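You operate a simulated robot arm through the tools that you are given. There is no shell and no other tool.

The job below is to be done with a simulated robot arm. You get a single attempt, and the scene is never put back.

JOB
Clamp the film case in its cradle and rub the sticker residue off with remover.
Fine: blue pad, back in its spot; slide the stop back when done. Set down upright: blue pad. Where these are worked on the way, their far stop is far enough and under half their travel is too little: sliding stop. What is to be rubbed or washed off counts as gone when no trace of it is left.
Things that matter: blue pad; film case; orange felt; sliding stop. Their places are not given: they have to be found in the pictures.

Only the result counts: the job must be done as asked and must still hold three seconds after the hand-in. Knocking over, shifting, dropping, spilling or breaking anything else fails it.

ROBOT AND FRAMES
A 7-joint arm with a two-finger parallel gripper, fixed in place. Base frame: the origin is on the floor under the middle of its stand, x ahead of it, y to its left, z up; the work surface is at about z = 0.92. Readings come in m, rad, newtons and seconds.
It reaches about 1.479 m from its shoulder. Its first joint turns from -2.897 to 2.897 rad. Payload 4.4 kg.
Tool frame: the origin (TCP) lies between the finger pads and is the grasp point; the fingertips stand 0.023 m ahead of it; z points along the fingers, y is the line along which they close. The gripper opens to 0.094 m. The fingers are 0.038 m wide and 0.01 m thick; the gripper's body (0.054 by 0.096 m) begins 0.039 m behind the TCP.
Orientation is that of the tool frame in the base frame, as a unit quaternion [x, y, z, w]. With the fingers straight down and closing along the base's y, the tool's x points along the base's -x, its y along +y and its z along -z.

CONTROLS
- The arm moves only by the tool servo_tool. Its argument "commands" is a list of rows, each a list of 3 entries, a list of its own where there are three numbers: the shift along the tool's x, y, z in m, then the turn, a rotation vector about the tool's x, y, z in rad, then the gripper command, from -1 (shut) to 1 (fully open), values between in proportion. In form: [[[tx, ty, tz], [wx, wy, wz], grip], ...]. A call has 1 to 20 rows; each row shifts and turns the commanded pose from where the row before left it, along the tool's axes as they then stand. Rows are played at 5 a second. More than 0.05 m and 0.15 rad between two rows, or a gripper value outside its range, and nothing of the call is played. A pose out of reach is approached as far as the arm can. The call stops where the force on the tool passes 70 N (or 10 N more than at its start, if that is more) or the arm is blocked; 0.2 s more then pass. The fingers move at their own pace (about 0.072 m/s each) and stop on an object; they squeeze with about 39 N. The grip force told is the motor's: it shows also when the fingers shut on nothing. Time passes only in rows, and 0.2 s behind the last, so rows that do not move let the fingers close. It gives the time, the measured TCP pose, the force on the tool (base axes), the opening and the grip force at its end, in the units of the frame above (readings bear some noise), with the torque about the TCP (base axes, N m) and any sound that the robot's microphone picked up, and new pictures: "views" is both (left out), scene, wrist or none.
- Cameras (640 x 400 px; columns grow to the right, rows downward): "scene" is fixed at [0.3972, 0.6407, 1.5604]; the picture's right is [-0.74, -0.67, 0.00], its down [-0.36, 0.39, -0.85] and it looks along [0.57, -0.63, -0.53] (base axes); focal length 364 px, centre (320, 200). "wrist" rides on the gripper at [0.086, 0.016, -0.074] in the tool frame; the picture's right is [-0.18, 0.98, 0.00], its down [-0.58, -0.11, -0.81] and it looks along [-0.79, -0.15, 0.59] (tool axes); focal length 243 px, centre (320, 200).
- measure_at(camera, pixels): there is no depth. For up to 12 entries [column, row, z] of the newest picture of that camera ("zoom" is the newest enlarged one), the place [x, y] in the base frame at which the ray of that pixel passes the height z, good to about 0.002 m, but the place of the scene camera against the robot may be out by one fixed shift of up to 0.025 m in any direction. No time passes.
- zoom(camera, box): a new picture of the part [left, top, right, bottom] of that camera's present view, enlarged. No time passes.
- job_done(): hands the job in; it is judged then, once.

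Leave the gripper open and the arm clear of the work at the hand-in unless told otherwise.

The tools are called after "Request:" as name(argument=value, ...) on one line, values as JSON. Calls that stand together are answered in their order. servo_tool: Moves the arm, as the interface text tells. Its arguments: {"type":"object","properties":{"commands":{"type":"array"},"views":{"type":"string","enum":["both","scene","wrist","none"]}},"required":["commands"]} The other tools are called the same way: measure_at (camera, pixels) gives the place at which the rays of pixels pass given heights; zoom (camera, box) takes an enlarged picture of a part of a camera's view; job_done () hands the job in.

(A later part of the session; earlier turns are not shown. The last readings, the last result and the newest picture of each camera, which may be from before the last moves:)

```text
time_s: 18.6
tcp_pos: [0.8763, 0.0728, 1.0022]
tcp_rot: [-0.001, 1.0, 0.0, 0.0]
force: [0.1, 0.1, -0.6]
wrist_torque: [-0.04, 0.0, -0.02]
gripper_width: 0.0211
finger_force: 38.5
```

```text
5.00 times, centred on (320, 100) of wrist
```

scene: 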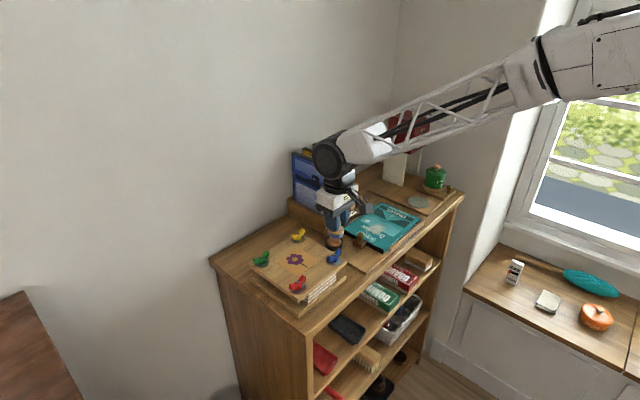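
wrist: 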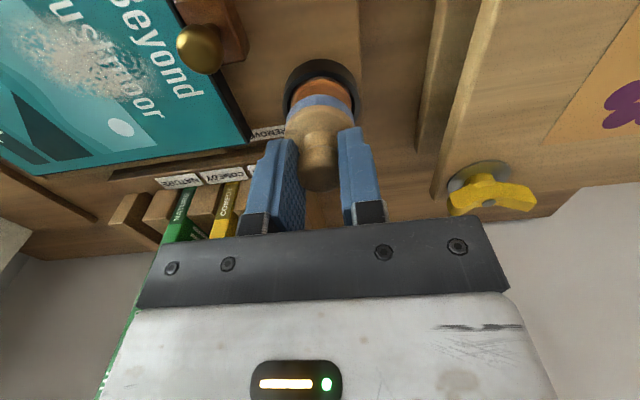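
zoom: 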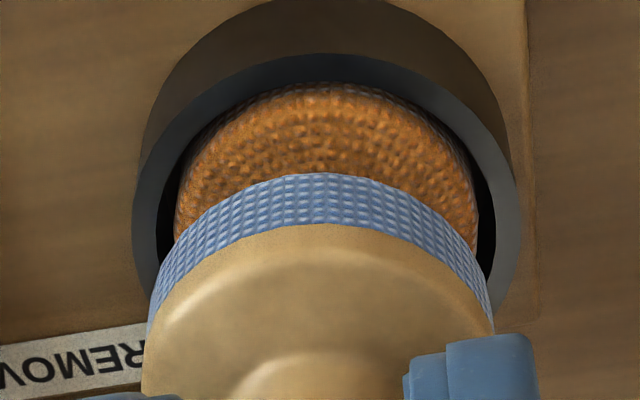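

Now both views show the pad centred over the felt (scene centre columns 261/261). I'll lower in small steps and watch the force.

Request:
servo_tool(commands=[[[0.0005, 0.0007, 0.004], [0, 0, 0], -1], [[0, 0, 0.004], [0, 0, 0], -1], [[0, 0, 0.002], [0, 0, 0], -1], [[0, 0, 0], [0, 0, 0], -1]], views="none")

Request:
zoom(camera="scene", box=[315, 215, 365, 255])

```text
time_s: 19.6
tcp_pos: [0.8774, 0.0731, 0.9926]
tcp_rot: [0.0, 1.0, 0.0, 0.001]
force: [-0.8, 0.1, 0.4]
wrist_torque: [-0.02, 0.0, -0.02]
gripper_width: 0.0212
finger_force: 38.8
```

```text
10.00 times, centred on (340, 235) of scene
```

zoom: 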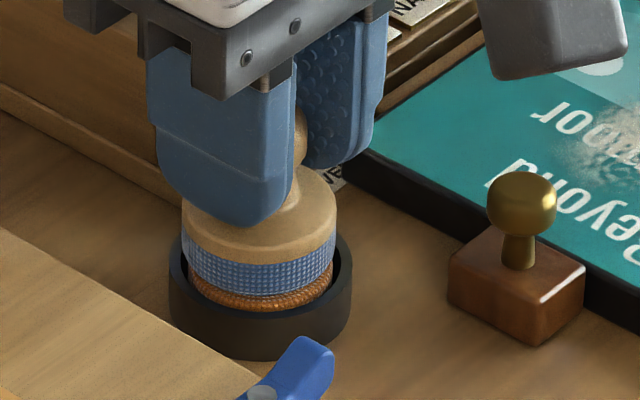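

Still free at z=0.9926, with the pad nearly on the felt. I'll go on by millimetres.

Request:
servo_tool(commands=[[[0, 0, 0.0015], [0, 0, 0], -1], [[0, 0, 0.0015], [0, 0, 0], -1], [[0, 0, 0], [0, 0, 0], -1]], views="none")

Request:
zoom(camera="scene", box=[315, 215, 365, 255])

```text
time_s: 20.4
tcp_pos: [0.8767, 0.0722, 0.9902]
tcp_rot: [0.0, 1.0, 0.0, 0.0]
force: [0.4, 0.5, 0.8]
wrist_torque: [-0.01, -0.05, 0.04]
gripper_width: 0.0209
finger_force: 39.2
```

```text
10.00 times, centred on (340, 235) of scene
```

zoom: 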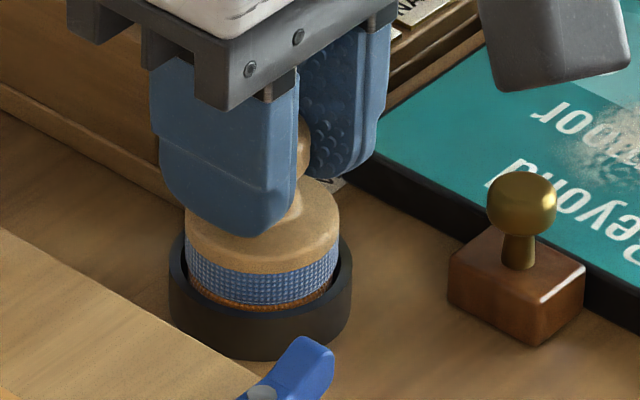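

Request:
servo_tool(commands=[[[0, 0, 0.001], [0, 0, 0], -1], [[0, 0, 0.001], [0, 0, 0], -1], [[0, 0, 0], [0, 0, 0], -1]], views="none")

Request:
zoom(camera="scene", box=[315, 215, 365, 255])

```text
time_s: 21.2
tcp_pos: [0.8775, 0.0723, 0.9882]
tcp_rot: [-0.001, 1.0, 0.001, 0.0]
force: [-1.5, -1.0, 3.5]
wrist_torque: [-0.06, 0.05, 0.0]
gripper_width: 0.0209
finger_force: 38.6
```

```text
10.00 times, centred on (340, 235) of scene
```

zoom: 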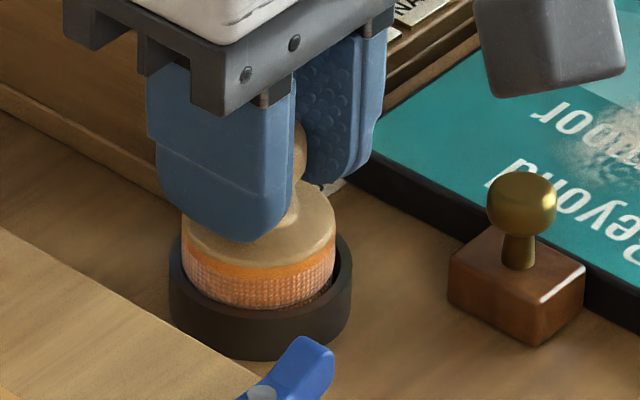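

Contact at z≈0.988 with 3.5 N, and the pad has taken the orange tint of the remover. I'll press slightly more and hold briefly to soak it.

Request:
servo_tool(commands=[[[0, 0, 0.0007], [0, 0, 0], -1], [[0, 0, 0], [0, 0, 0], -1], [[0, 0, 0], [0, 0, 0], -1]], views="none")

Request:
zoom(camera="scene", box=[315, 215, 365, 255])

```text
time_s: 22.0
tcp_pos: [0.8782, 0.0735, 0.9878]
tcp_rot: [0.0, 1.0, 0.0, 0.0]
force: [-4.6, 0.7, 6.4]
wrist_torque: [-0.01, 0.11, 0.0]
gripper_width: 0.0209
finger_force: 38.2
```

```text
10.00 times, centred on (340, 235) of scene
```

zoom: 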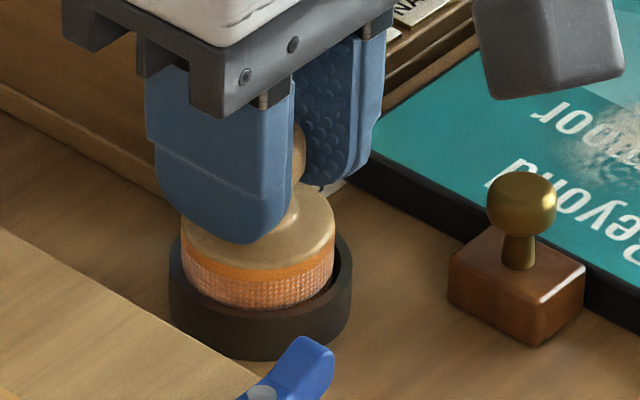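

The pad is soaked. I'll lift straight up to z≈1.035, move back in -x to x≈0.83, then go over the case to above the residue, clearing the brass knob (top about 0.974).

Request:
servo_tool(commands=[[[0.0005, 0, -0.005], [0, 0, 0], -1], [[0, 0, -0.015], [0, 0, 0], -1], [[0, 0, -0.028], [0, 0, 0], -1], [[0.024, 0, 0], [0, 0, 0], -1], [[0.024, 0, 0], [0, 0, 0], -1], [[0, -0.04, 0], [0, 0, 0], -1], [[0, -0.04, 0], [0, 0, 0], -1], [[0, -0.04, 0], [0, 0, 0], -1], [[0, 0, 0], [0, 0, 0], -1]], views="both")

Request:
zoom(camera="scene", box=[315, 195, 425, 275])

Request:
zoom(camera="wrist", box=[220, 20, 440, 200])

```text
time_s: 24.0
tcp_pos: [0.8281, -0.0485, 1.0345]
tcp_rot: [0.0, 1.0, 0.0, 0.0]
force: [-0.1, 0.0, -0.1]
wrist_torque: [0.03, -0.01, 0.02]
gripper_width: 0.0212
finger_force: 39.0
```

scene: 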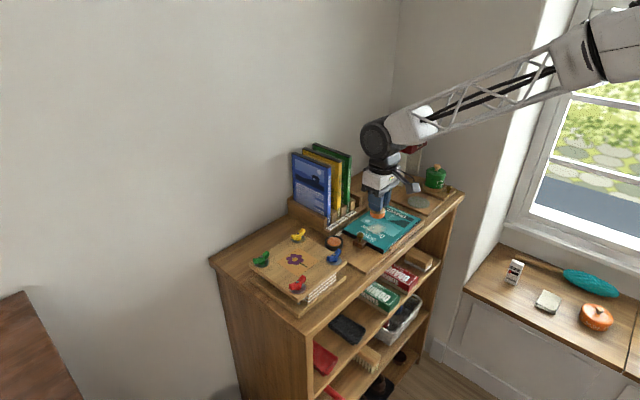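
wrist: 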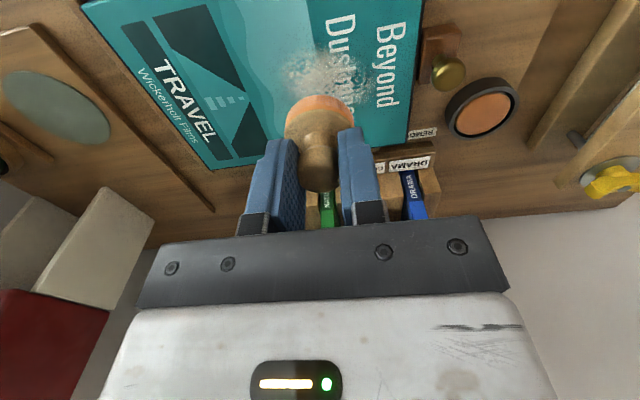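

```text
5.00 times, centred on (370, 235) of scene
```

zoom: 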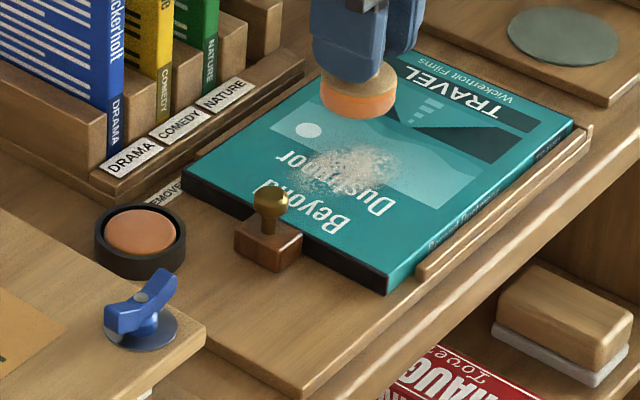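

```text
2.22 times, centred on (330, 110) of wrist
```

zoom: 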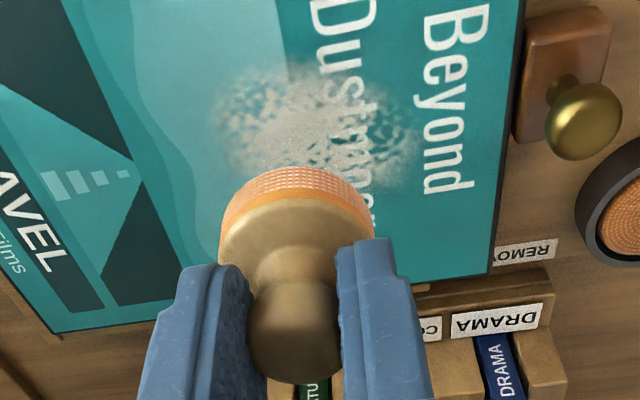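

The pad now hangs over the residue. I'll measure the residue's visible outline on the case top (z≈0.944).

Request:
measure_at(camera="wrist", pixels=[[281.4, 69.5, 0.944], [375, 87.5, 0.944], [321, 44.7, 0.944], [300, 50, 0.944], [285, 85, 0.944], [365, 65, 0.944], [362, 100, 0.944]])

Request:
measure_at(camera="scene", pixels=[[361.5, 245.5, 0.944], [366, 234, 0.944], [376, 224.5, 0.944], [387.5, 227, 0.944], [377, 235.5, 0.944], [358, 237, 0.965], [334, 240.5, 0.944]])

```text
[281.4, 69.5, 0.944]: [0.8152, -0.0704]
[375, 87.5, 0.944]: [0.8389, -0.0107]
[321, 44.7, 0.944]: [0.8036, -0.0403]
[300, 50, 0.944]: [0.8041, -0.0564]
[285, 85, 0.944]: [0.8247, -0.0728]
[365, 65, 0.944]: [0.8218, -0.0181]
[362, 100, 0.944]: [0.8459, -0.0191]
```

```text
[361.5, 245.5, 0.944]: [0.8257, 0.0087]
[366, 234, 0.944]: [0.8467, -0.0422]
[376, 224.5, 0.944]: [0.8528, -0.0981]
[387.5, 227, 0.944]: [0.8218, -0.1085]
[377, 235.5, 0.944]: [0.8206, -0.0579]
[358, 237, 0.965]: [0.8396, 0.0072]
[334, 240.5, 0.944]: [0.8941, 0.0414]
```

The residue spans about x 0.80–0.85, y −0.073 to −0.011 (the scene camera's own shift accounted for). I'll lower the pad toward the case at about (0.826, −0.043).

Request:
servo_tool(commands=[[[0.001, 0.005, 0.02], [0, 0, 0], -1], [[0, 0, 0.015], [0, 0, 0], -1], [[0, 0, 0.003], [0, 0, 0], -1], [[0, 0, 0.0015], [0, 0, 0], -1], [[0, 0, 0], [0, 0, 0], -1]], views="none")

Request:
zoom(camera="scene", box=[340, 200, 410, 260])

```text
time_s: 25.2
tcp_pos: [0.8272, -0.0425, 0.9949]
tcp_rot: [0.0, 1.0, 0.0, 0.0]
force: [-0.2, 0.6, -0.3]
wrist_torque: [-0.01, 0.01, -0.04]
gripper_width: 0.021
finger_force: 38.9
```

```text
6.67 times, centred on (375, 230) of scene
```

zoom: 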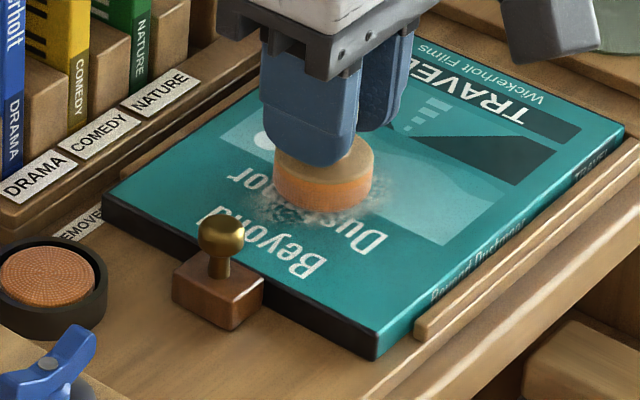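

The pad is just above the case. I'll come down in 1 mm steps until I feel contact.

Request:
servo_tool(commands=[[[0, 0, 0.001], [0, 0, 0], -1], [[0, 0, 0.001], [0, 0, 0], -1], [[0, 0, 0.001], [0, 0, 0], -1], [[0, 0, 0], [0, 0, 0], -1]], views="none")

```text
time_s: 26.2
tcp_pos: [0.8266, -0.0419, 0.9933]
tcp_rot: [-0.001, 1.0, 0.001, 0.0]
force: [0.1, 0.0, 0.1]
wrist_torque: [0.01, -0.01, 0.0]
gripper_width: 0.0211
finger_force: 39.3
```

Request:
servo_tool(commands=[[[0, 0, 0.001], [0, 0, 0], -1], [[0, 0, 0.001], [0, 0, 0], -1], [[0, 0, 0], [0, 0, 0], -1]], views="none")

Request:
zoom(camera="scene", box=[350, 210, 400, 250])

```text
time_s: 27.0
tcp_pos: [0.8274, -0.042, 0.9892]
tcp_rot: [0.001, 1.0, 0.0, 0.0]
force: [-0.1, 1.1, -0.6]
wrist_torque: [0.0, 0.0, -0.03]
gripper_width: 0.0211
finger_force: 38.7
```

```text
10.00 times, centred on (375, 230) of scene
```

zoom: 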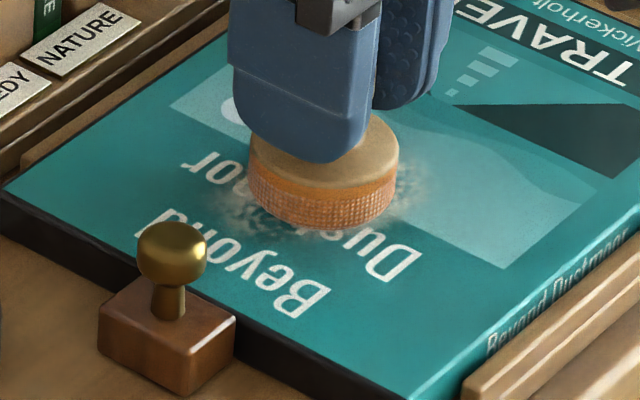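

Request:
servo_tool(commands=[[[0, 0, 0.0008], [0, 0, 0], -1], [[0, 0, 0.0008], [0, 0, 0], -1], [[0, 0, 0], [0, 0, 0], -1]], views="none")

```text
time_s: 27.8
tcp_pos: [0.828, -0.0432, 0.9899]
tcp_rot: [0.0, 1.0, 0.0, 0.0]
force: [-1.1, 0.1, 6.3]
wrist_torque: [0.09, 0.01, 0.02]
gripper_width: 0.0211
finger_force: 39.0
```

Contact with 6.3 N. I'll do a first gentle rub back and forth along y and check force and effect.

Request:
servo_tool(commands=[[[0, 0.012, 0], [0, 0, 0], -1], [[0, 0.012, 0], [0, 0, 0], -1], [[0, -0.012, 0], [0, 0, 0], -1], [[0, -0.012, 0], [0, 0, 0], -1], [[0, -0.012, 0], [0, 0, 0], -1], [[0, -0.012, 0], [0, 0, 0], -1], [[0, 0.012, 0], [0, 0, 0], -1], [[0, 0.012, 0], [0, 0, 0], -1], [[0, 0, 0], [0, 0, 0], -1]], views="wrist")

Request:
zoom(camera="scene", box=[350, 210, 400, 250])

Request:
zoom(camera="wrist", box=[220, 50, 440, 230])

```text
time_s: 29.8
tcp_pos: [0.8268, -0.0436, 0.9893]
tcp_rot: [0.0, 1.0, -0.001, 0.0]
force: [0.7, 0.0, 2.7]
wrist_torque: [-0.01, -0.01, 0.01]
gripper_width: 0.0209
finger_force: 39.5
```

wrist: 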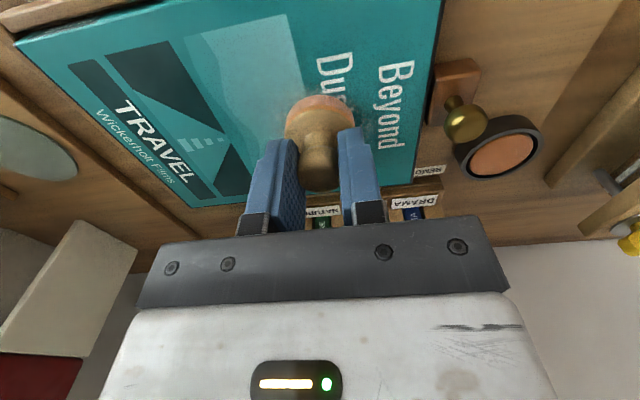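

```text
10.00 times, centred on (375, 230) of scene
```

zoom: 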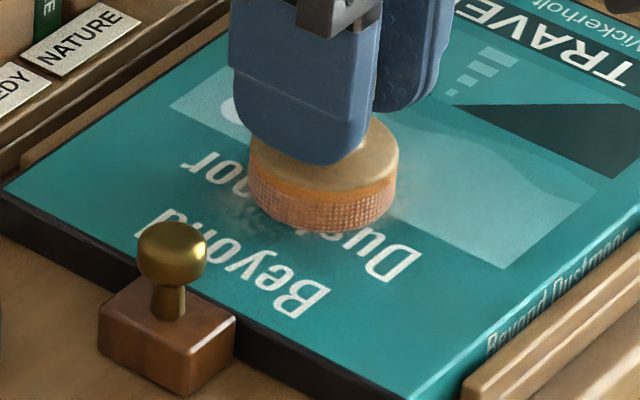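

```text
2.22 times, centred on (330, 140) of wrist
```

zoom: 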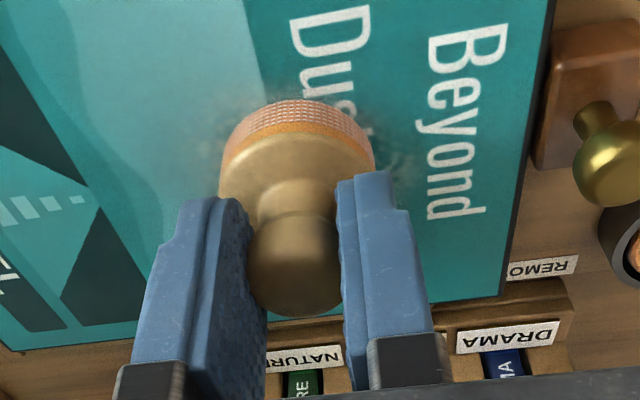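

The residue is fading. I'll press a touch more and run a raster: first the near side (x≈0.815), then the middle.

Request:
servo_tool(commands=[[[0.006, 0.012, 0.0006], [0, 0, 0], -1], [[0.006, 0.012, 0], [0, 0, 0], -1], [[0, -0.014, 0], [0, 0, 0], -1], [[0, -0.014, 0], [0, 0, 0], -1], [[0, -0.014, 0], [0, 0, 0], -1], [[0, -0.014, 0], [0, 0, 0], -1], [[0, 0.014, 0], [0, 0, 0], -1], [[0, 0.014, 0], [0, 0, 0], -1], [[0, 0.014, 0], [0, 0, 0], -1], [[0, 0.014, 0], [0, 0, 0], -1], [[-0.012, 0, 0], [0, 0, 0], -1], [[0, -0.014, 0], [0, 0, 0], -1], [[0, -0.014, 0], [0, 0, 0], -1], [[0, -0.014, 0], [0, 0, 0], -1], [[0, -0.014, 0], [0, 0, 0], -1], [[0, 0.014, 0], [0, 0, 0], -1], [[0, 0.014, 0], [0, 0, 0], -1], [[0, 0.014, 0], [0, 0, 0], -1], [[0, 0.014, 0], [0, 0, 0], -1], [[0, 0, 0], [0, 0, 0], -1]], views="wrist")

Request:
zoom(camera="scene", box=[350, 210, 400, 250])

Request:
zoom(camera="wrist", box=[200, 50, 420, 230])

```text
time_s: 34.0
tcp_pos: [0.8281, -0.0172, 0.9896]
tcp_rot: [0.0, 1.0, -0.001, 0.001]
force: [-0.7, -5.0, 20.1]
wrist_torque: [-0.1, -0.05, -0.04]
gripper_width: 0.0208
finger_force: 38.7
```

wrist: 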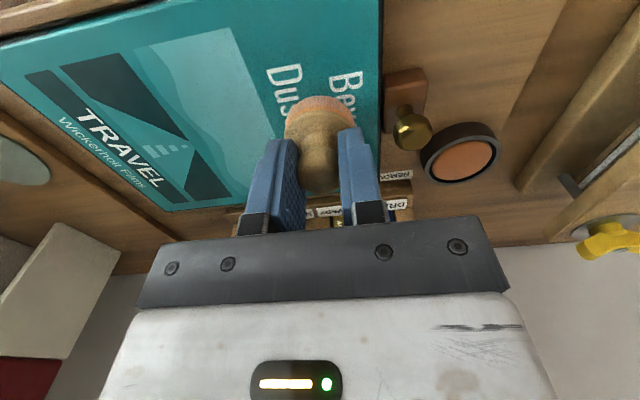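

```text
10.00 times, centred on (375, 230) of scene
```

zoom: 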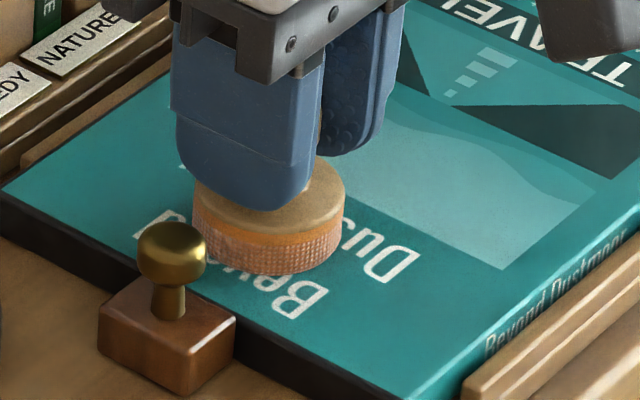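

```text
2.22 times, centred on (310, 140) of wrist
```

zoom: 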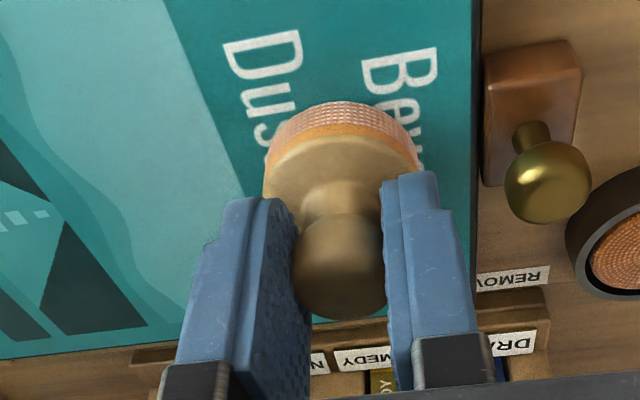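

Nearly all gone, with force at 20 N. I'll ease slightly and go over the far side (x≈0.840, then 0.850).

Request:
servo_tool(commands=[[[-0.012, 0, -0.0004], [0, 0, 0], -1], [[0, -0.014, 0], [0, 0, 0], -1], [[0, -0.014, 0], [0, 0, 0], -1], [[0, -0.014, 0], [0, 0, 0], -1], [[0, -0.014, 0], [0, 0, 0], -1], [[0, 0.014, 0], [0, 0, 0], -1], [[0, 0.014, 0], [0, 0, 0], -1], [[0, 0.014, 0], [0, 0, 0], -1], [[0, 0.014, 0], [0, 0, 0], -1], [[-0.01, 0, 0], [0, 0, 0], -1], [[0, -0.014, 0], [0, 0, 0], -1], [[0, -0.014, 0], [0, 0, 0], -1], [[0, -0.014, 0], [0, 0, 0], -1], [[0, -0.014, 0], [0, 0, 0], -1], [[0, 0.014, 0], [0, 0, 0], -1], [[0, 0.014, 0], [0, 0, 0], -1], [[0, 0.014, 0], [0, 0, 0], -1], [[0, 0.014, 0], [0, 0, 0], -1], [[0, 0, 0], [0, 0, 0], -1]], views="wrist")

Request:
zoom(camera="scene", box=[350, 210, 400, 250])

Request:
zoom(camera="wrist", box=[200, 50, 420, 230])

```text
time_s: 38.0
tcp_pos: [0.8511, -0.0179, 0.9873]
tcp_rot: [0.0, 1.0, 0.0, 0.001]
force: [-0.1, -2.0, 9.3]
wrist_torque: [0.0, -0.02, 0.01]
gripper_width: 0.0211
finger_force: 38.9
```

wrist: 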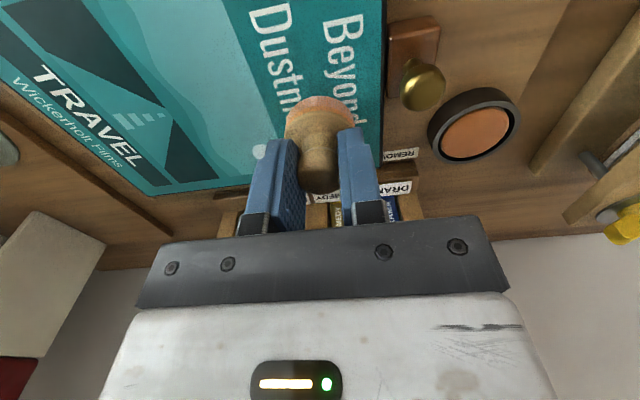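

```text
10.00 times, centred on (375, 230) of scene
```

zoom: 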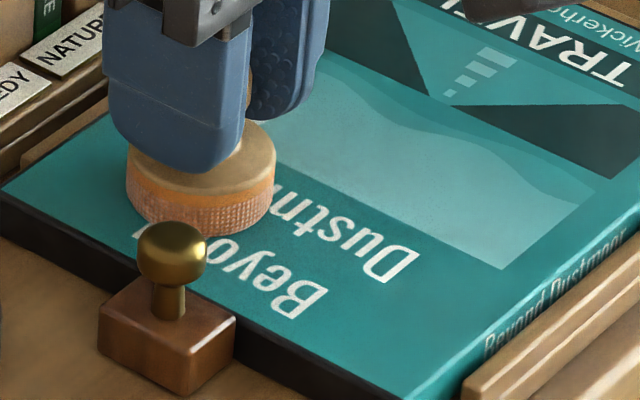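

```text
2.22 times, centred on (310, 140) of wrist
```

zoom: 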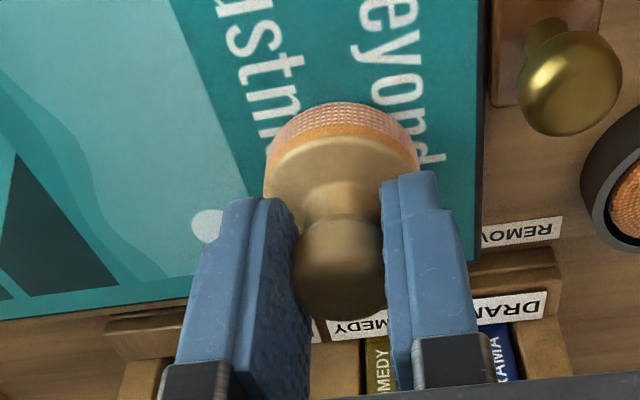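

It looks clean, but I'll go over the whole patch once more, a bit wider, to leave no faint trace.

Request:
servo_tool(commands=[[[0.011, 0, 0], [0, 0, 0], -1], [[0, -0.0155, 0], [0, 0, 0], -1], [[0, -0.0155, 0], [0, 0, 0], -1], [[0, -0.0155, 0], [0, 0, 0], -1], [[0, -0.0155, 0], [0, 0, 0], -1], [[0, 0.0155, 0], [0, 0, 0], -1], [[0, 0.0155, 0], [0, 0, 0], -1], [[0, 0.0155, 0], [0, 0, 0], -1], [[0, 0.0155, 0], [0, 0, 0], -1], [[0.011, 0, 0], [0, 0, 0], -1], [[0, -0.0155, 0], [0, 0, 0], -1], [[0, -0.0155, 0], [0, 0, 0], -1], [[0, -0.0155, 0], [0, 0, 0], -1], [[0, -0.0155, 0], [0, 0, 0], -1], [[0, 0.0155, 0], [0, 0, 0], -1], [[0, 0.0155, 0], [0, 0, 0], -1], [[0, 0.0155, 0], [0, 0, 0], -1], [[0, 0.0155, 0], [0, 0, 0], -1], [[0, 0, 0], [0, 0, 0], -1]], views="none")

```text
time_s: 42.0
tcp_pos: [0.8274, -0.018, 0.989]
tcp_rot: [0.0, 1.0, 0.001, 0.0]
force: [0.2, -0.3, -0.3]
wrist_torque: [-0.04, -0.01, 0.0]
gripper_width: 0.0206
finger_force: 39.1
```

Force shows the pad is now barely touching here. I'll press about 0.8 mm further and continue with the near side.

Request:
servo_tool(commands=[[[0, 0, 0.0008], [0, 0, 0], -1], [[0, 0, 0], [0, 0, 0], -1]], views="none")

```text
time_s: 42.6
tcp_pos: [0.8264, -0.0193, 0.9884]
tcp_rot: [0.0, 1.0, -0.001, 0.0]
force: [-0.5, -0.1, 1.6]
wrist_torque: [0.01, -0.03, 0.01]
gripper_width: 0.0207
finger_force: 39.3
```

Request:
servo_tool(commands=[[[0, -0.0155, 0.0005], [0, 0, 0], -1], [[0, -0.0155, 0], [0, 0, 0], -1], [[0, -0.0155, 0], [0, 0, 0], -1], [[0, -0.0155, 0], [0, 0, 0], -1], [[0.011, 0, 0], [0, 0, 0], -1], [[0, 0.0155, 0], [0, 0, 0], -1], [[0, 0.0155, 0], [0, 0, 0], -1], [[0, 0.0155, 0], [0, 0, 0], -1], [[0, 0.0155, 0], [0, 0, 0], -1], [[0, -0.0155, 0], [0, 0, 0], -1], [[0, -0.0155, 0], [0, 0, 0], -1], [[0, -0.0155, 0], [0, 0, 0], -1], [[0, -0.0155, 0], [0, 0, 0], -1], [[0.01, 0, 0], [0, 0, 0], -1], [[0, 0.0155, 0], [0, 0, 0], -1], [[0, 0.0155, 0], [0, 0, 0], -1], [[0, 0.0155, 0], [0, 0, 0], -1], [[0, 0.0155, 0], [0, 0, 0], -1], [[0, 0, 0], [0, 0, 0], -1]], views="wrist")

```text
time_s: 46.6
tcp_pos: [0.8062, -0.0172, 0.9889]
tcp_rot: [0.0, 1.0, 0.0, 0.0]
force: [0.1, -4.2, 16.9]
wrist_torque: [-0.01, -0.03, 0.05]
gripper_width: 0.0211
finger_force: 39.0
```

wrist: 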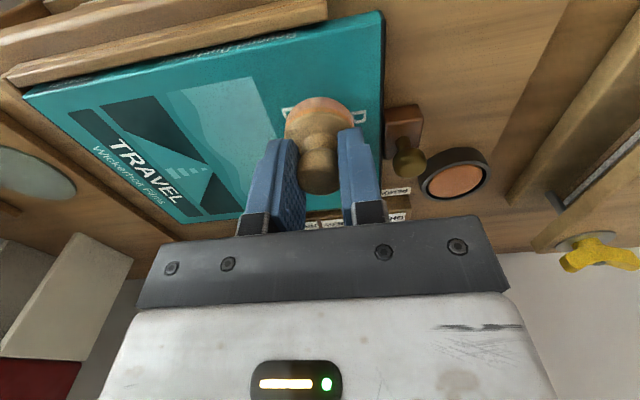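

Now I'll lift the pad clear and inspect the cover.

Request:
servo_tool(commands=[[[0, 0, -0.008], [0, 0, 0], -1], [[0, 0, -0.02], [0, 0, 0], -1], [[0, 0, -0.02], [0, 0, 0], -1], [[0, 0, -0.03], [0, 0, 0], -1], [[0.03, 0.0, -0.03], [0, 0, 0], -1], [[0, 0, 0], [0, 0, 0], -1]], views="both")

Request:
zoom(camera="scene", box=[340, 195, 430, 265])

Request:
zoom(camera="wrist", box=[180, 40, 380, 200])

```text
time_s: 48.0
tcp_pos: [0.7757, -0.0162, 1.0956]
tcp_rot: [0.0, 1.0, 0.0, 0.0]
force: [0.7, -0.3, -1.0]
wrist_torque: [0.02, 0.05, 0.04]
gripper_width: 0.021
finger_force: 39.1
```

scene: 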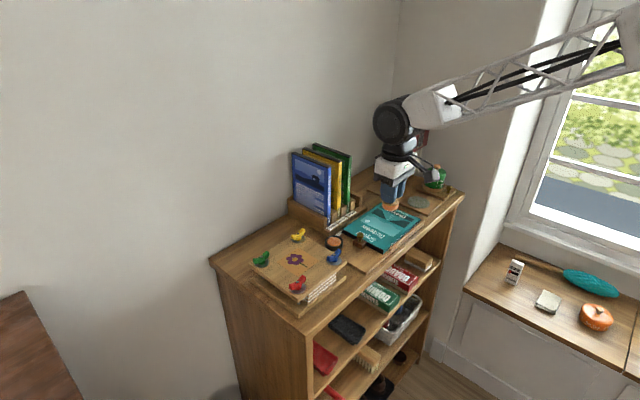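
wrist: 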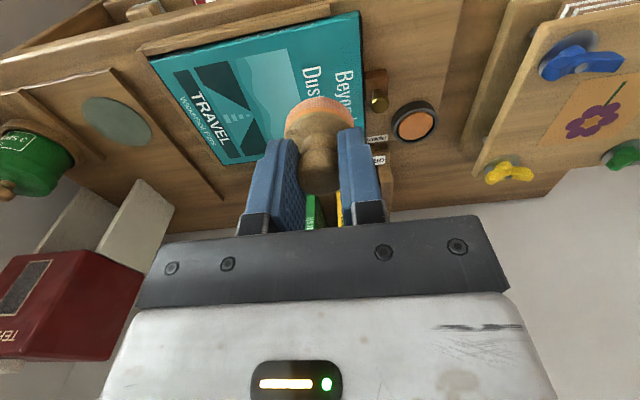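

```text
5.71 times, centred on (385, 230) of scene
```

zoom: 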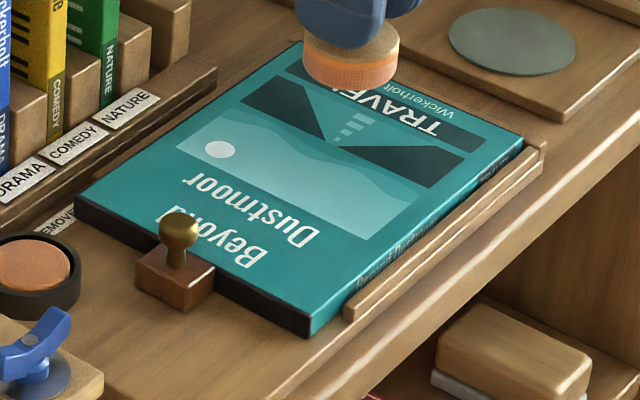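

```text
2.50 times, centred on (280, 120) of wrist
```

zoom: 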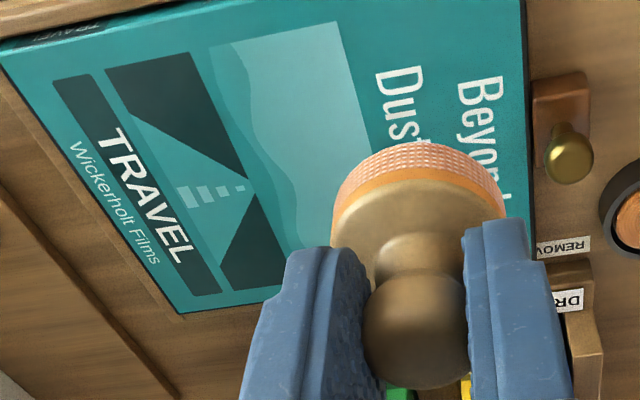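

Request:
zoom(camera="scene", box=[360, 210, 400, 240])

Request:
zoom(camera="scene", box=[352, 225, 392, 255])

```text
13.33 times, centred on (380, 225) of scene
```

zoom: 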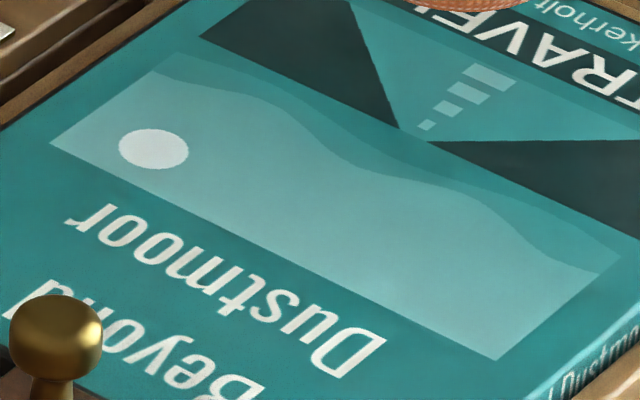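

```text
13.33 times, centred on (372, 240) of scene
```

zoom: 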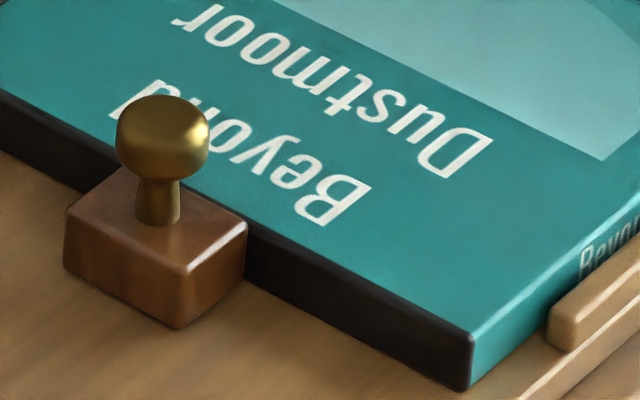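

The cover is fully clean. The stop still sits against the case. Now I'll bring the pad back to where it was picked: +9.15 cm in y, then down to about 1 cm above its spot.

Request:
servo_tool(commands=[[[-0.0002, 0.0305, 0], [0, 0, 0], -1], [[0, 0.0305, 0], [0, 0, 0], -1], [[0, 0.0305, 0], [0, 0, 0], -1], [[0, 0, 0.04], [0, 0, 0], -1], [[0, 0, 0.04], [0, 0, 0], -1], [[0, 0, 0.03], [0, 0, 0], -1], [[0, 0, 0], [0, 0, 0], -1]], views="both")

Request:
zoom(camera="scene", box=[325, 195, 415, 275])

```text
time_s: 49.6
tcp_pos: [0.776, 0.0752, 0.9865]
tcp_rot: [0.0, 1.0, 0.0, 0.0]
force: [-0.1, 0.8, -0.3]
wrist_torque: [-0.02, 0.03, 0.01]
gripper_width: 0.021
finger_force: 39.3
```

scene: 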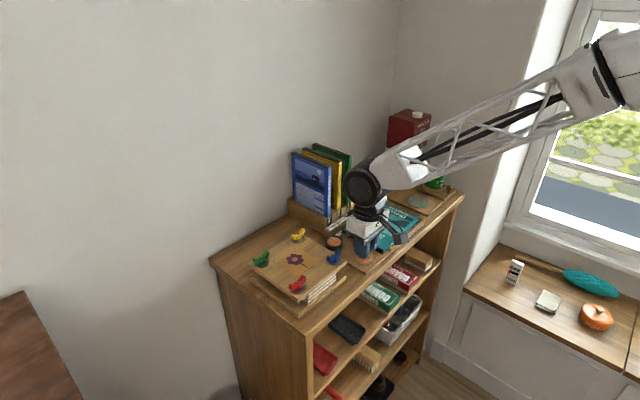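
wrist: 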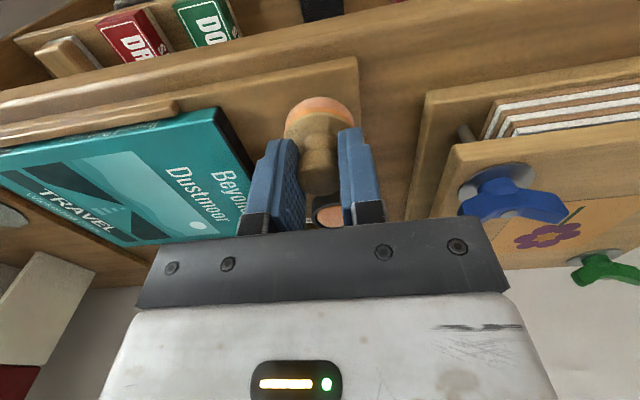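

```text
5.00 times, centred on (370, 235) of scene
```

zoom: 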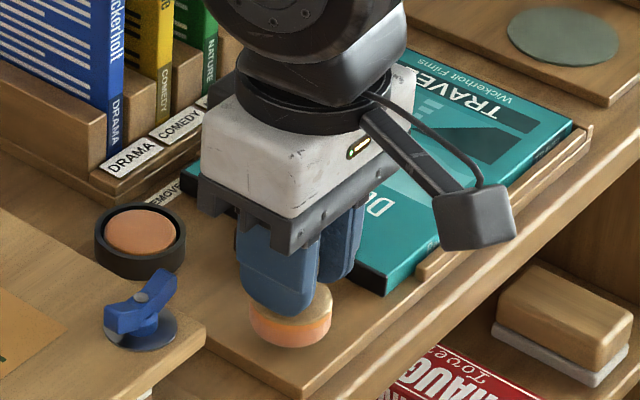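

The pad hangs right above its spot. I'll lower gently to contact.

Request:
servo_tool(commands=[[[0, 0, 0.004], [0, 0, 0], -1], [[0, 0, 0.0035], [0, 0, 0], -1], [[0, 0, 0.001], [0, 0, 0], -1], [[0, 0, 0], [0, 0, 0], -1]], views="none")

```text
time_s: 50.6
tcp_pos: [0.7777, 0.073, 0.9788]
tcp_rot: [-0.001, 1.0, 0.0, 0.0]
force: [0.3, 0.4, -0.6]
wrist_torque: [0.02, -0.01, 0.0]
gripper_width: 0.0209
finger_force: 38.9
```

Request:
servo_tool(commands=[[[0, 0, 0.0006], [0, 0, 0], -1], [[0, 0, 0.0006], [0, 0, 0], -1], [[0, 0, 0], [0, 0, 0], -1]], views="wrist")

Request:
zoom(camera="scene", box=[325, 205, 415, 275])

```text
time_s: 51.4
tcp_pos: [0.7771, 0.0735, 0.9758]
tcp_rot: [0.0, 1.0, 0.0, -0.001]
force: [0.6, 0.5, -0.7]
wrist_torque: [-0.01, 0.01, 0.07]
gripper_width: 0.0208
finger_force: 39.3
```

wrist: 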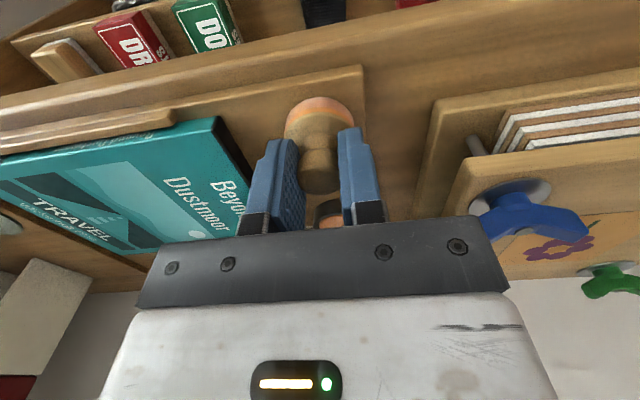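

```text
5.71 times, centred on (370, 240) of scene
```

zoom: 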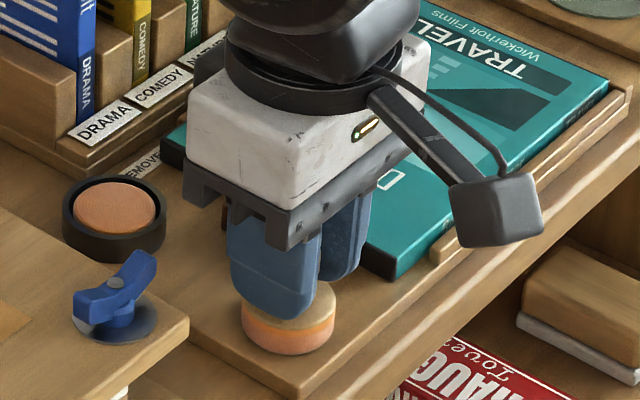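

No contact felt yet, so the pad may have been pushed up slightly in the grip. I'll continue in 0.5 mm steps.

Request:
servo_tool(commands=[[[0, 0, 0.0005], [0, 0, 0], -1], [[0, 0, 0.0005], [0, 0, 0], -1], [[0, 0, 0], [0, 0, 0], -1]], views="none")

```text
time_s: 52.2
tcp_pos: [0.7779, 0.0729, 0.9757]
tcp_rot: [0.0, 1.0, 0.0, 0.0]
force: [-0.3, 0.6, -0.3]
wrist_torque: [0.01, 0.02, 0.03]
gripper_width: 0.0206
finger_force: 39.0
```

Request:
servo_tool(commands=[[[0, 0, 0.0005], [0, 0, 0], -1], [[0, 0, 0.0005], [0, 0, 0], -1], [[0, 0, 0], [0, 0, 0], -1]], views="none")

Request:
zoom(camera="scene", box=[340, 240, 390, 280])

```text
time_s: 53.0
tcp_pos: [0.778, 0.0733, 0.9747]
tcp_rot: [0.001, 1.0, -0.001, 0.002]
force: [0.6, -2.7, 7.9]
wrist_torque: [0.02, -0.04, 0.02]
gripper_width: 0.0208
finger_force: 39.1
```

```text
10.00 times, centred on (365, 260) of scene
```

zoom: 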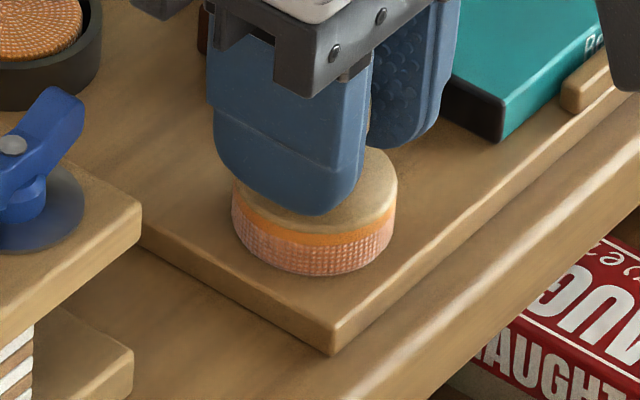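

The pad stands on the board with 7.9 N. Its outline (centre column 364.4, bottom row 267.4) matches the original (364.6, 267.5). I'll ease off and open the fingers.

Request:
servo_tool(commands=[[[0, 0, -0.0006], [0, 0, 0], -1], [[0, 0, 0], [0, 0, 0], -0.4], [[0, 0, 0], [0, 0, 0], -0.1], [[0, 0, 0], [0, 0, 0], 0.2], [[0, 0, 0], [0, 0, 0], 0.2], [[0, 0, 0], [0, 0, 0], 0.2]], views="wrist")

Request:
zoom(camera="wrist", box=[220, 80, 440, 240])

```text
time_s: 54.4
tcp_pos: [0.7771, 0.0741, 0.9748]
tcp_rot: [0.0, 1.0, 0.0, 0.0]
force: [0.2, -1.0, 0.3]
wrist_torque: [-0.02, -0.03, -0.04]
gripper_width: 0.0561
finger_force: 0.0
```

wrist: 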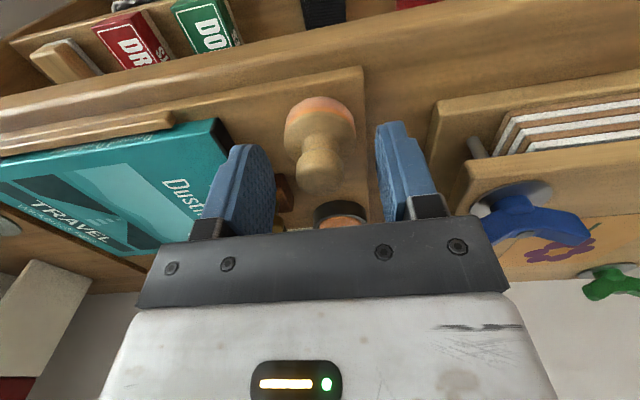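

```text
2.50 times, centred on (330, 160) of wrist
```

zoom: 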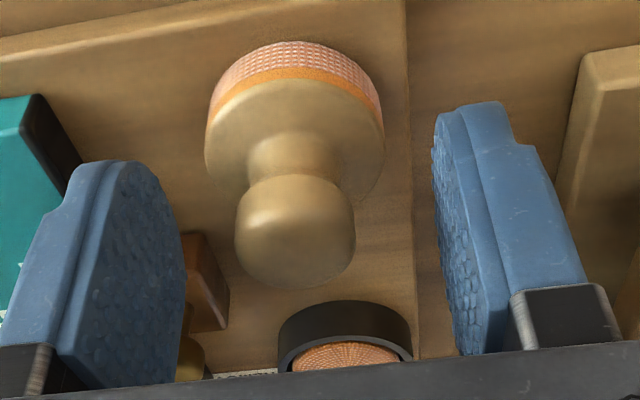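

The pad stands upright on its own. I'll rise and move over to the stop's knob at about (0.826, 0.029).

Request:
servo_tool(commands=[[[0, 0, -0.01], [0, 0, 0], 0.2], [[0, 0, -0.04], [0, 0, 0], 0.2], [[0, 0, -0.04], [0, 0, 0], 0.2], [[-0.025, -0.0225, 0], [0, 0, 0], 0.2], [[-0.025, -0.0225, 0], [0, 0, 0], 0.2], [[0, 0, 0], [0, 0, 0], 0.2]], views="wrist")

Request:
zoom(camera="scene", box=[325, 205, 415, 275])

Request:
zoom(camera="wrist", box=[240, 0, 400, 120])

```text
time_s: 55.8
tcp_pos: [0.8286, 0.0292, 1.0634]
tcp_rot: [0.0, 1.0, 0.001, 0.0]
force: [-0.1, -0.8, -0.6]
wrist_torque: [0.01, 0.01, -0.01]
gripper_width: 0.0561
finger_force: 0.1
```

wrist: 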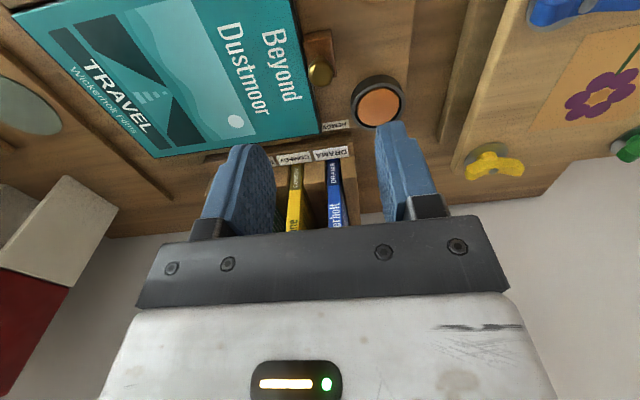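

```text
5.71 times, centred on (370, 240) of scene
```

zoom: 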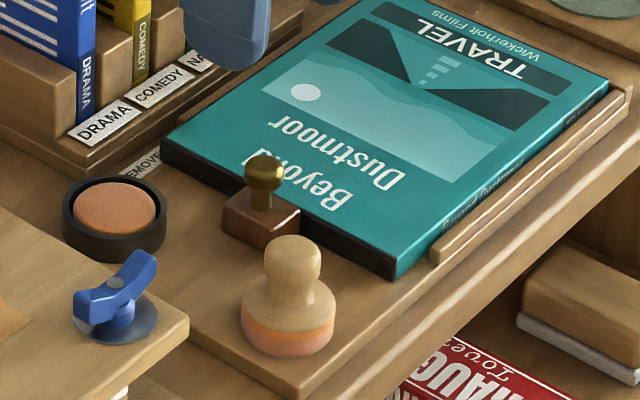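

```text
3.33 times, centred on (320, 60) of wrist
```

zoom: 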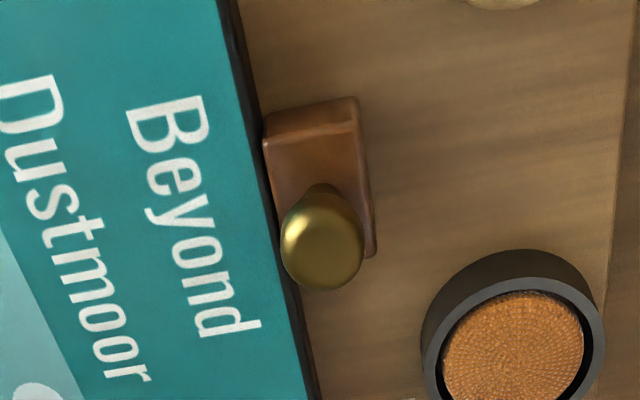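

The pad stands upright in its spot and the knob is centred under the hand. I'll lower around the knob (fingertips about z=0.953, above the case top) and close.

Request:
servo_tool(commands=[[[0, 0, 0.04], [0, 0, 0], 0.2], [[0, 0, 0.035], [0, 0, 0], 0.2], [[0, 0, 0.0125], [0, 0, 0], 0.2], [[0, 0, 0], [0, 0, 0], 0.2], [[0, 0, 0], [0, 0, 0], -1], [[0, 0, 0], [0, 0, 0], -1], [[0, 0, 0], [0, 0, 0], -1]], views="wrist")

```text
time_s: 57.4
tcp_pos: [0.8272, 0.0281, 0.9764]
tcp_rot: [0.0, 1.0, 0.0, 0.0]
force: [2.1, 18.3, -2.8]
wrist_torque: [0.29, -0.05, -0.04]
gripper_width: 0.0167
finger_force: 44.9
```

wrist: 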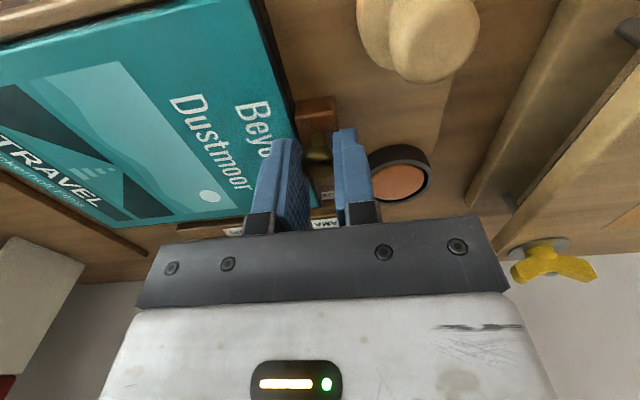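

I have the knob again (0.0167 m). Now I slide it back along +y in small steps.

Request:
servo_tool(commands=[[[0, 0.006, 0], [0, 0, 0], -1], [[0, 0.006, 0], [0, 0, 0], -1], [[0, 0.006, 0], [0, 0, 0], -1], [[0, 0, 0], [0, 0, 0], -1]], views="none")

```text
time_s: 58.4
tcp_pos: [0.8275, 0.0467, 0.9766]
tcp_rot: [0.0, 1.0, 0.001, 0.0]
force: [26.5, -0.2, -16.2]
wrist_torque: [-0.03, -0.45, -0.02]
gripper_width: 0.0167
finger_force: 44.4
```

Request:
servo_tool(commands=[[[-0.0006, 0.005, 0.0005], [0, 0, 0], -1], [[0, 0.005, 0], [0, 0, 0], -1], [[0, 0, 0], [0, 0, 0], -1]], views="wrist")

```text
time_s: 59.2
tcp_pos: [0.8277, 0.0575, 0.9757]
tcp_rot: [0.0, 1.0, 0.0, 0.001]
force: [-0.1, 1.2, -3.7]
wrist_torque: [-0.01, 0.06, 0.02]
gripper_width: 0.0165
finger_force: 44.9
```

wrist: 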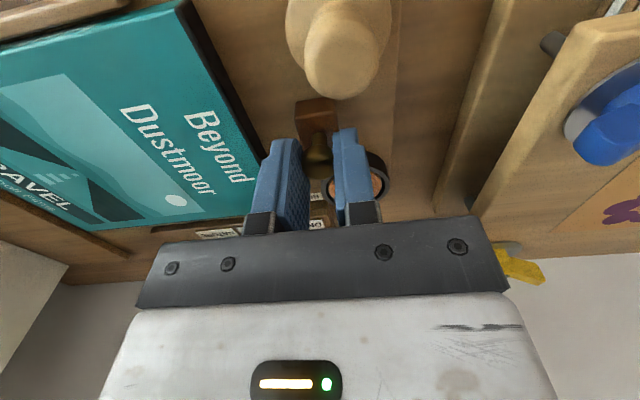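

Request:
servo_tool(commands=[[[0, 0.003, 0], [0, 0, 0], -1], [[0, 0.003, 0], [0, 0, 0], -1], [[0, 0, 0], [0, 0, 0], -1]], views="none")

```text
time_s: 60.0
tcp_pos: [0.8271, 0.0628, 0.9761]
tcp_rot: [-0.001, 1.0, 0.0, 0.0]
force: [14.2, 0.2, -14.7]
wrist_torque: [0.01, -0.26, -0.02]
gripper_width: 0.0165
finger_force: 45.0
```

Request:
servo_tool(commands=[[[-0.0003, 0.001, 0.0003], [0, 0, 0], -1], [[0, 0.001, 0], [0, 0, 0], -1], [[0, 0, 0], [0, 0, 0], -1]], views="wrist")

Request:
zoom(camera="scene", box=[320, 225, 392, 275])

```text
time_s: 60.8
tcp_pos: [0.8272, 0.0649, 0.9758]
tcp_rot: [0.0, 1.0, 0.0, -0.001]
force: [-6.5, -3.7, -3.8]
wrist_torque: [-0.04, 0.11, 0.01]
gripper_width: 0.0168
finger_force: 44.6
```

wrist: 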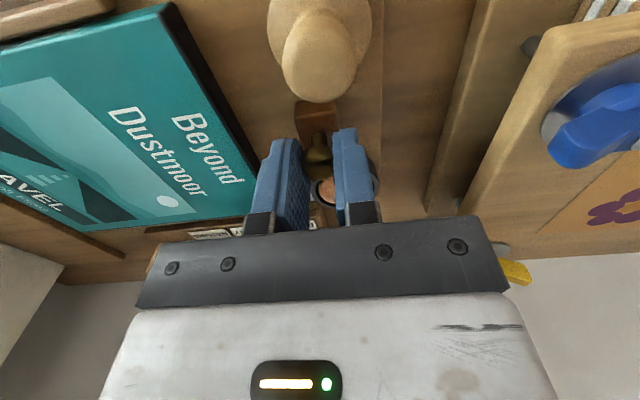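

```text
8.00 times, centred on (356, 250) of scene
```

zoom: 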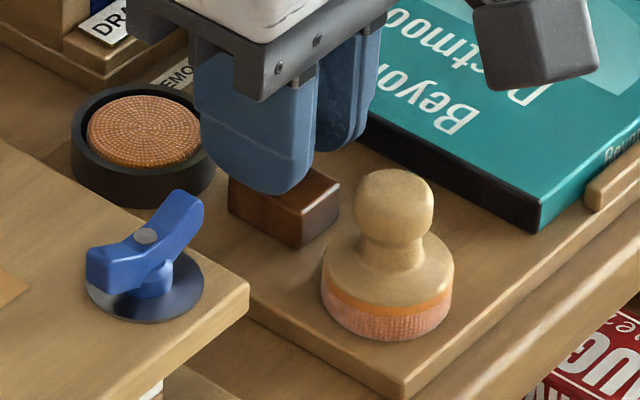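

The block is back where it began (same outline in the scene view), with the first resistance at the end. One last small push to seat it at its end stop.

Request:
servo_tool(commands=[[[0, 0.0008, 0], [0, 0, 0], -1], [[0, 0, 0], [0, 0, 0], -1]], views="none")

```text
time_s: 61.4
tcp_pos: [0.8271, 0.0641, 0.9758]
tcp_rot: [0.0, 1.0, -0.001, 0.0]
force: [-18.3, -13.2, 1.7]
wrist_torque: [-0.18, 0.33, -0.02]
gripper_width: 0.0165
finger_force: 45.3
```

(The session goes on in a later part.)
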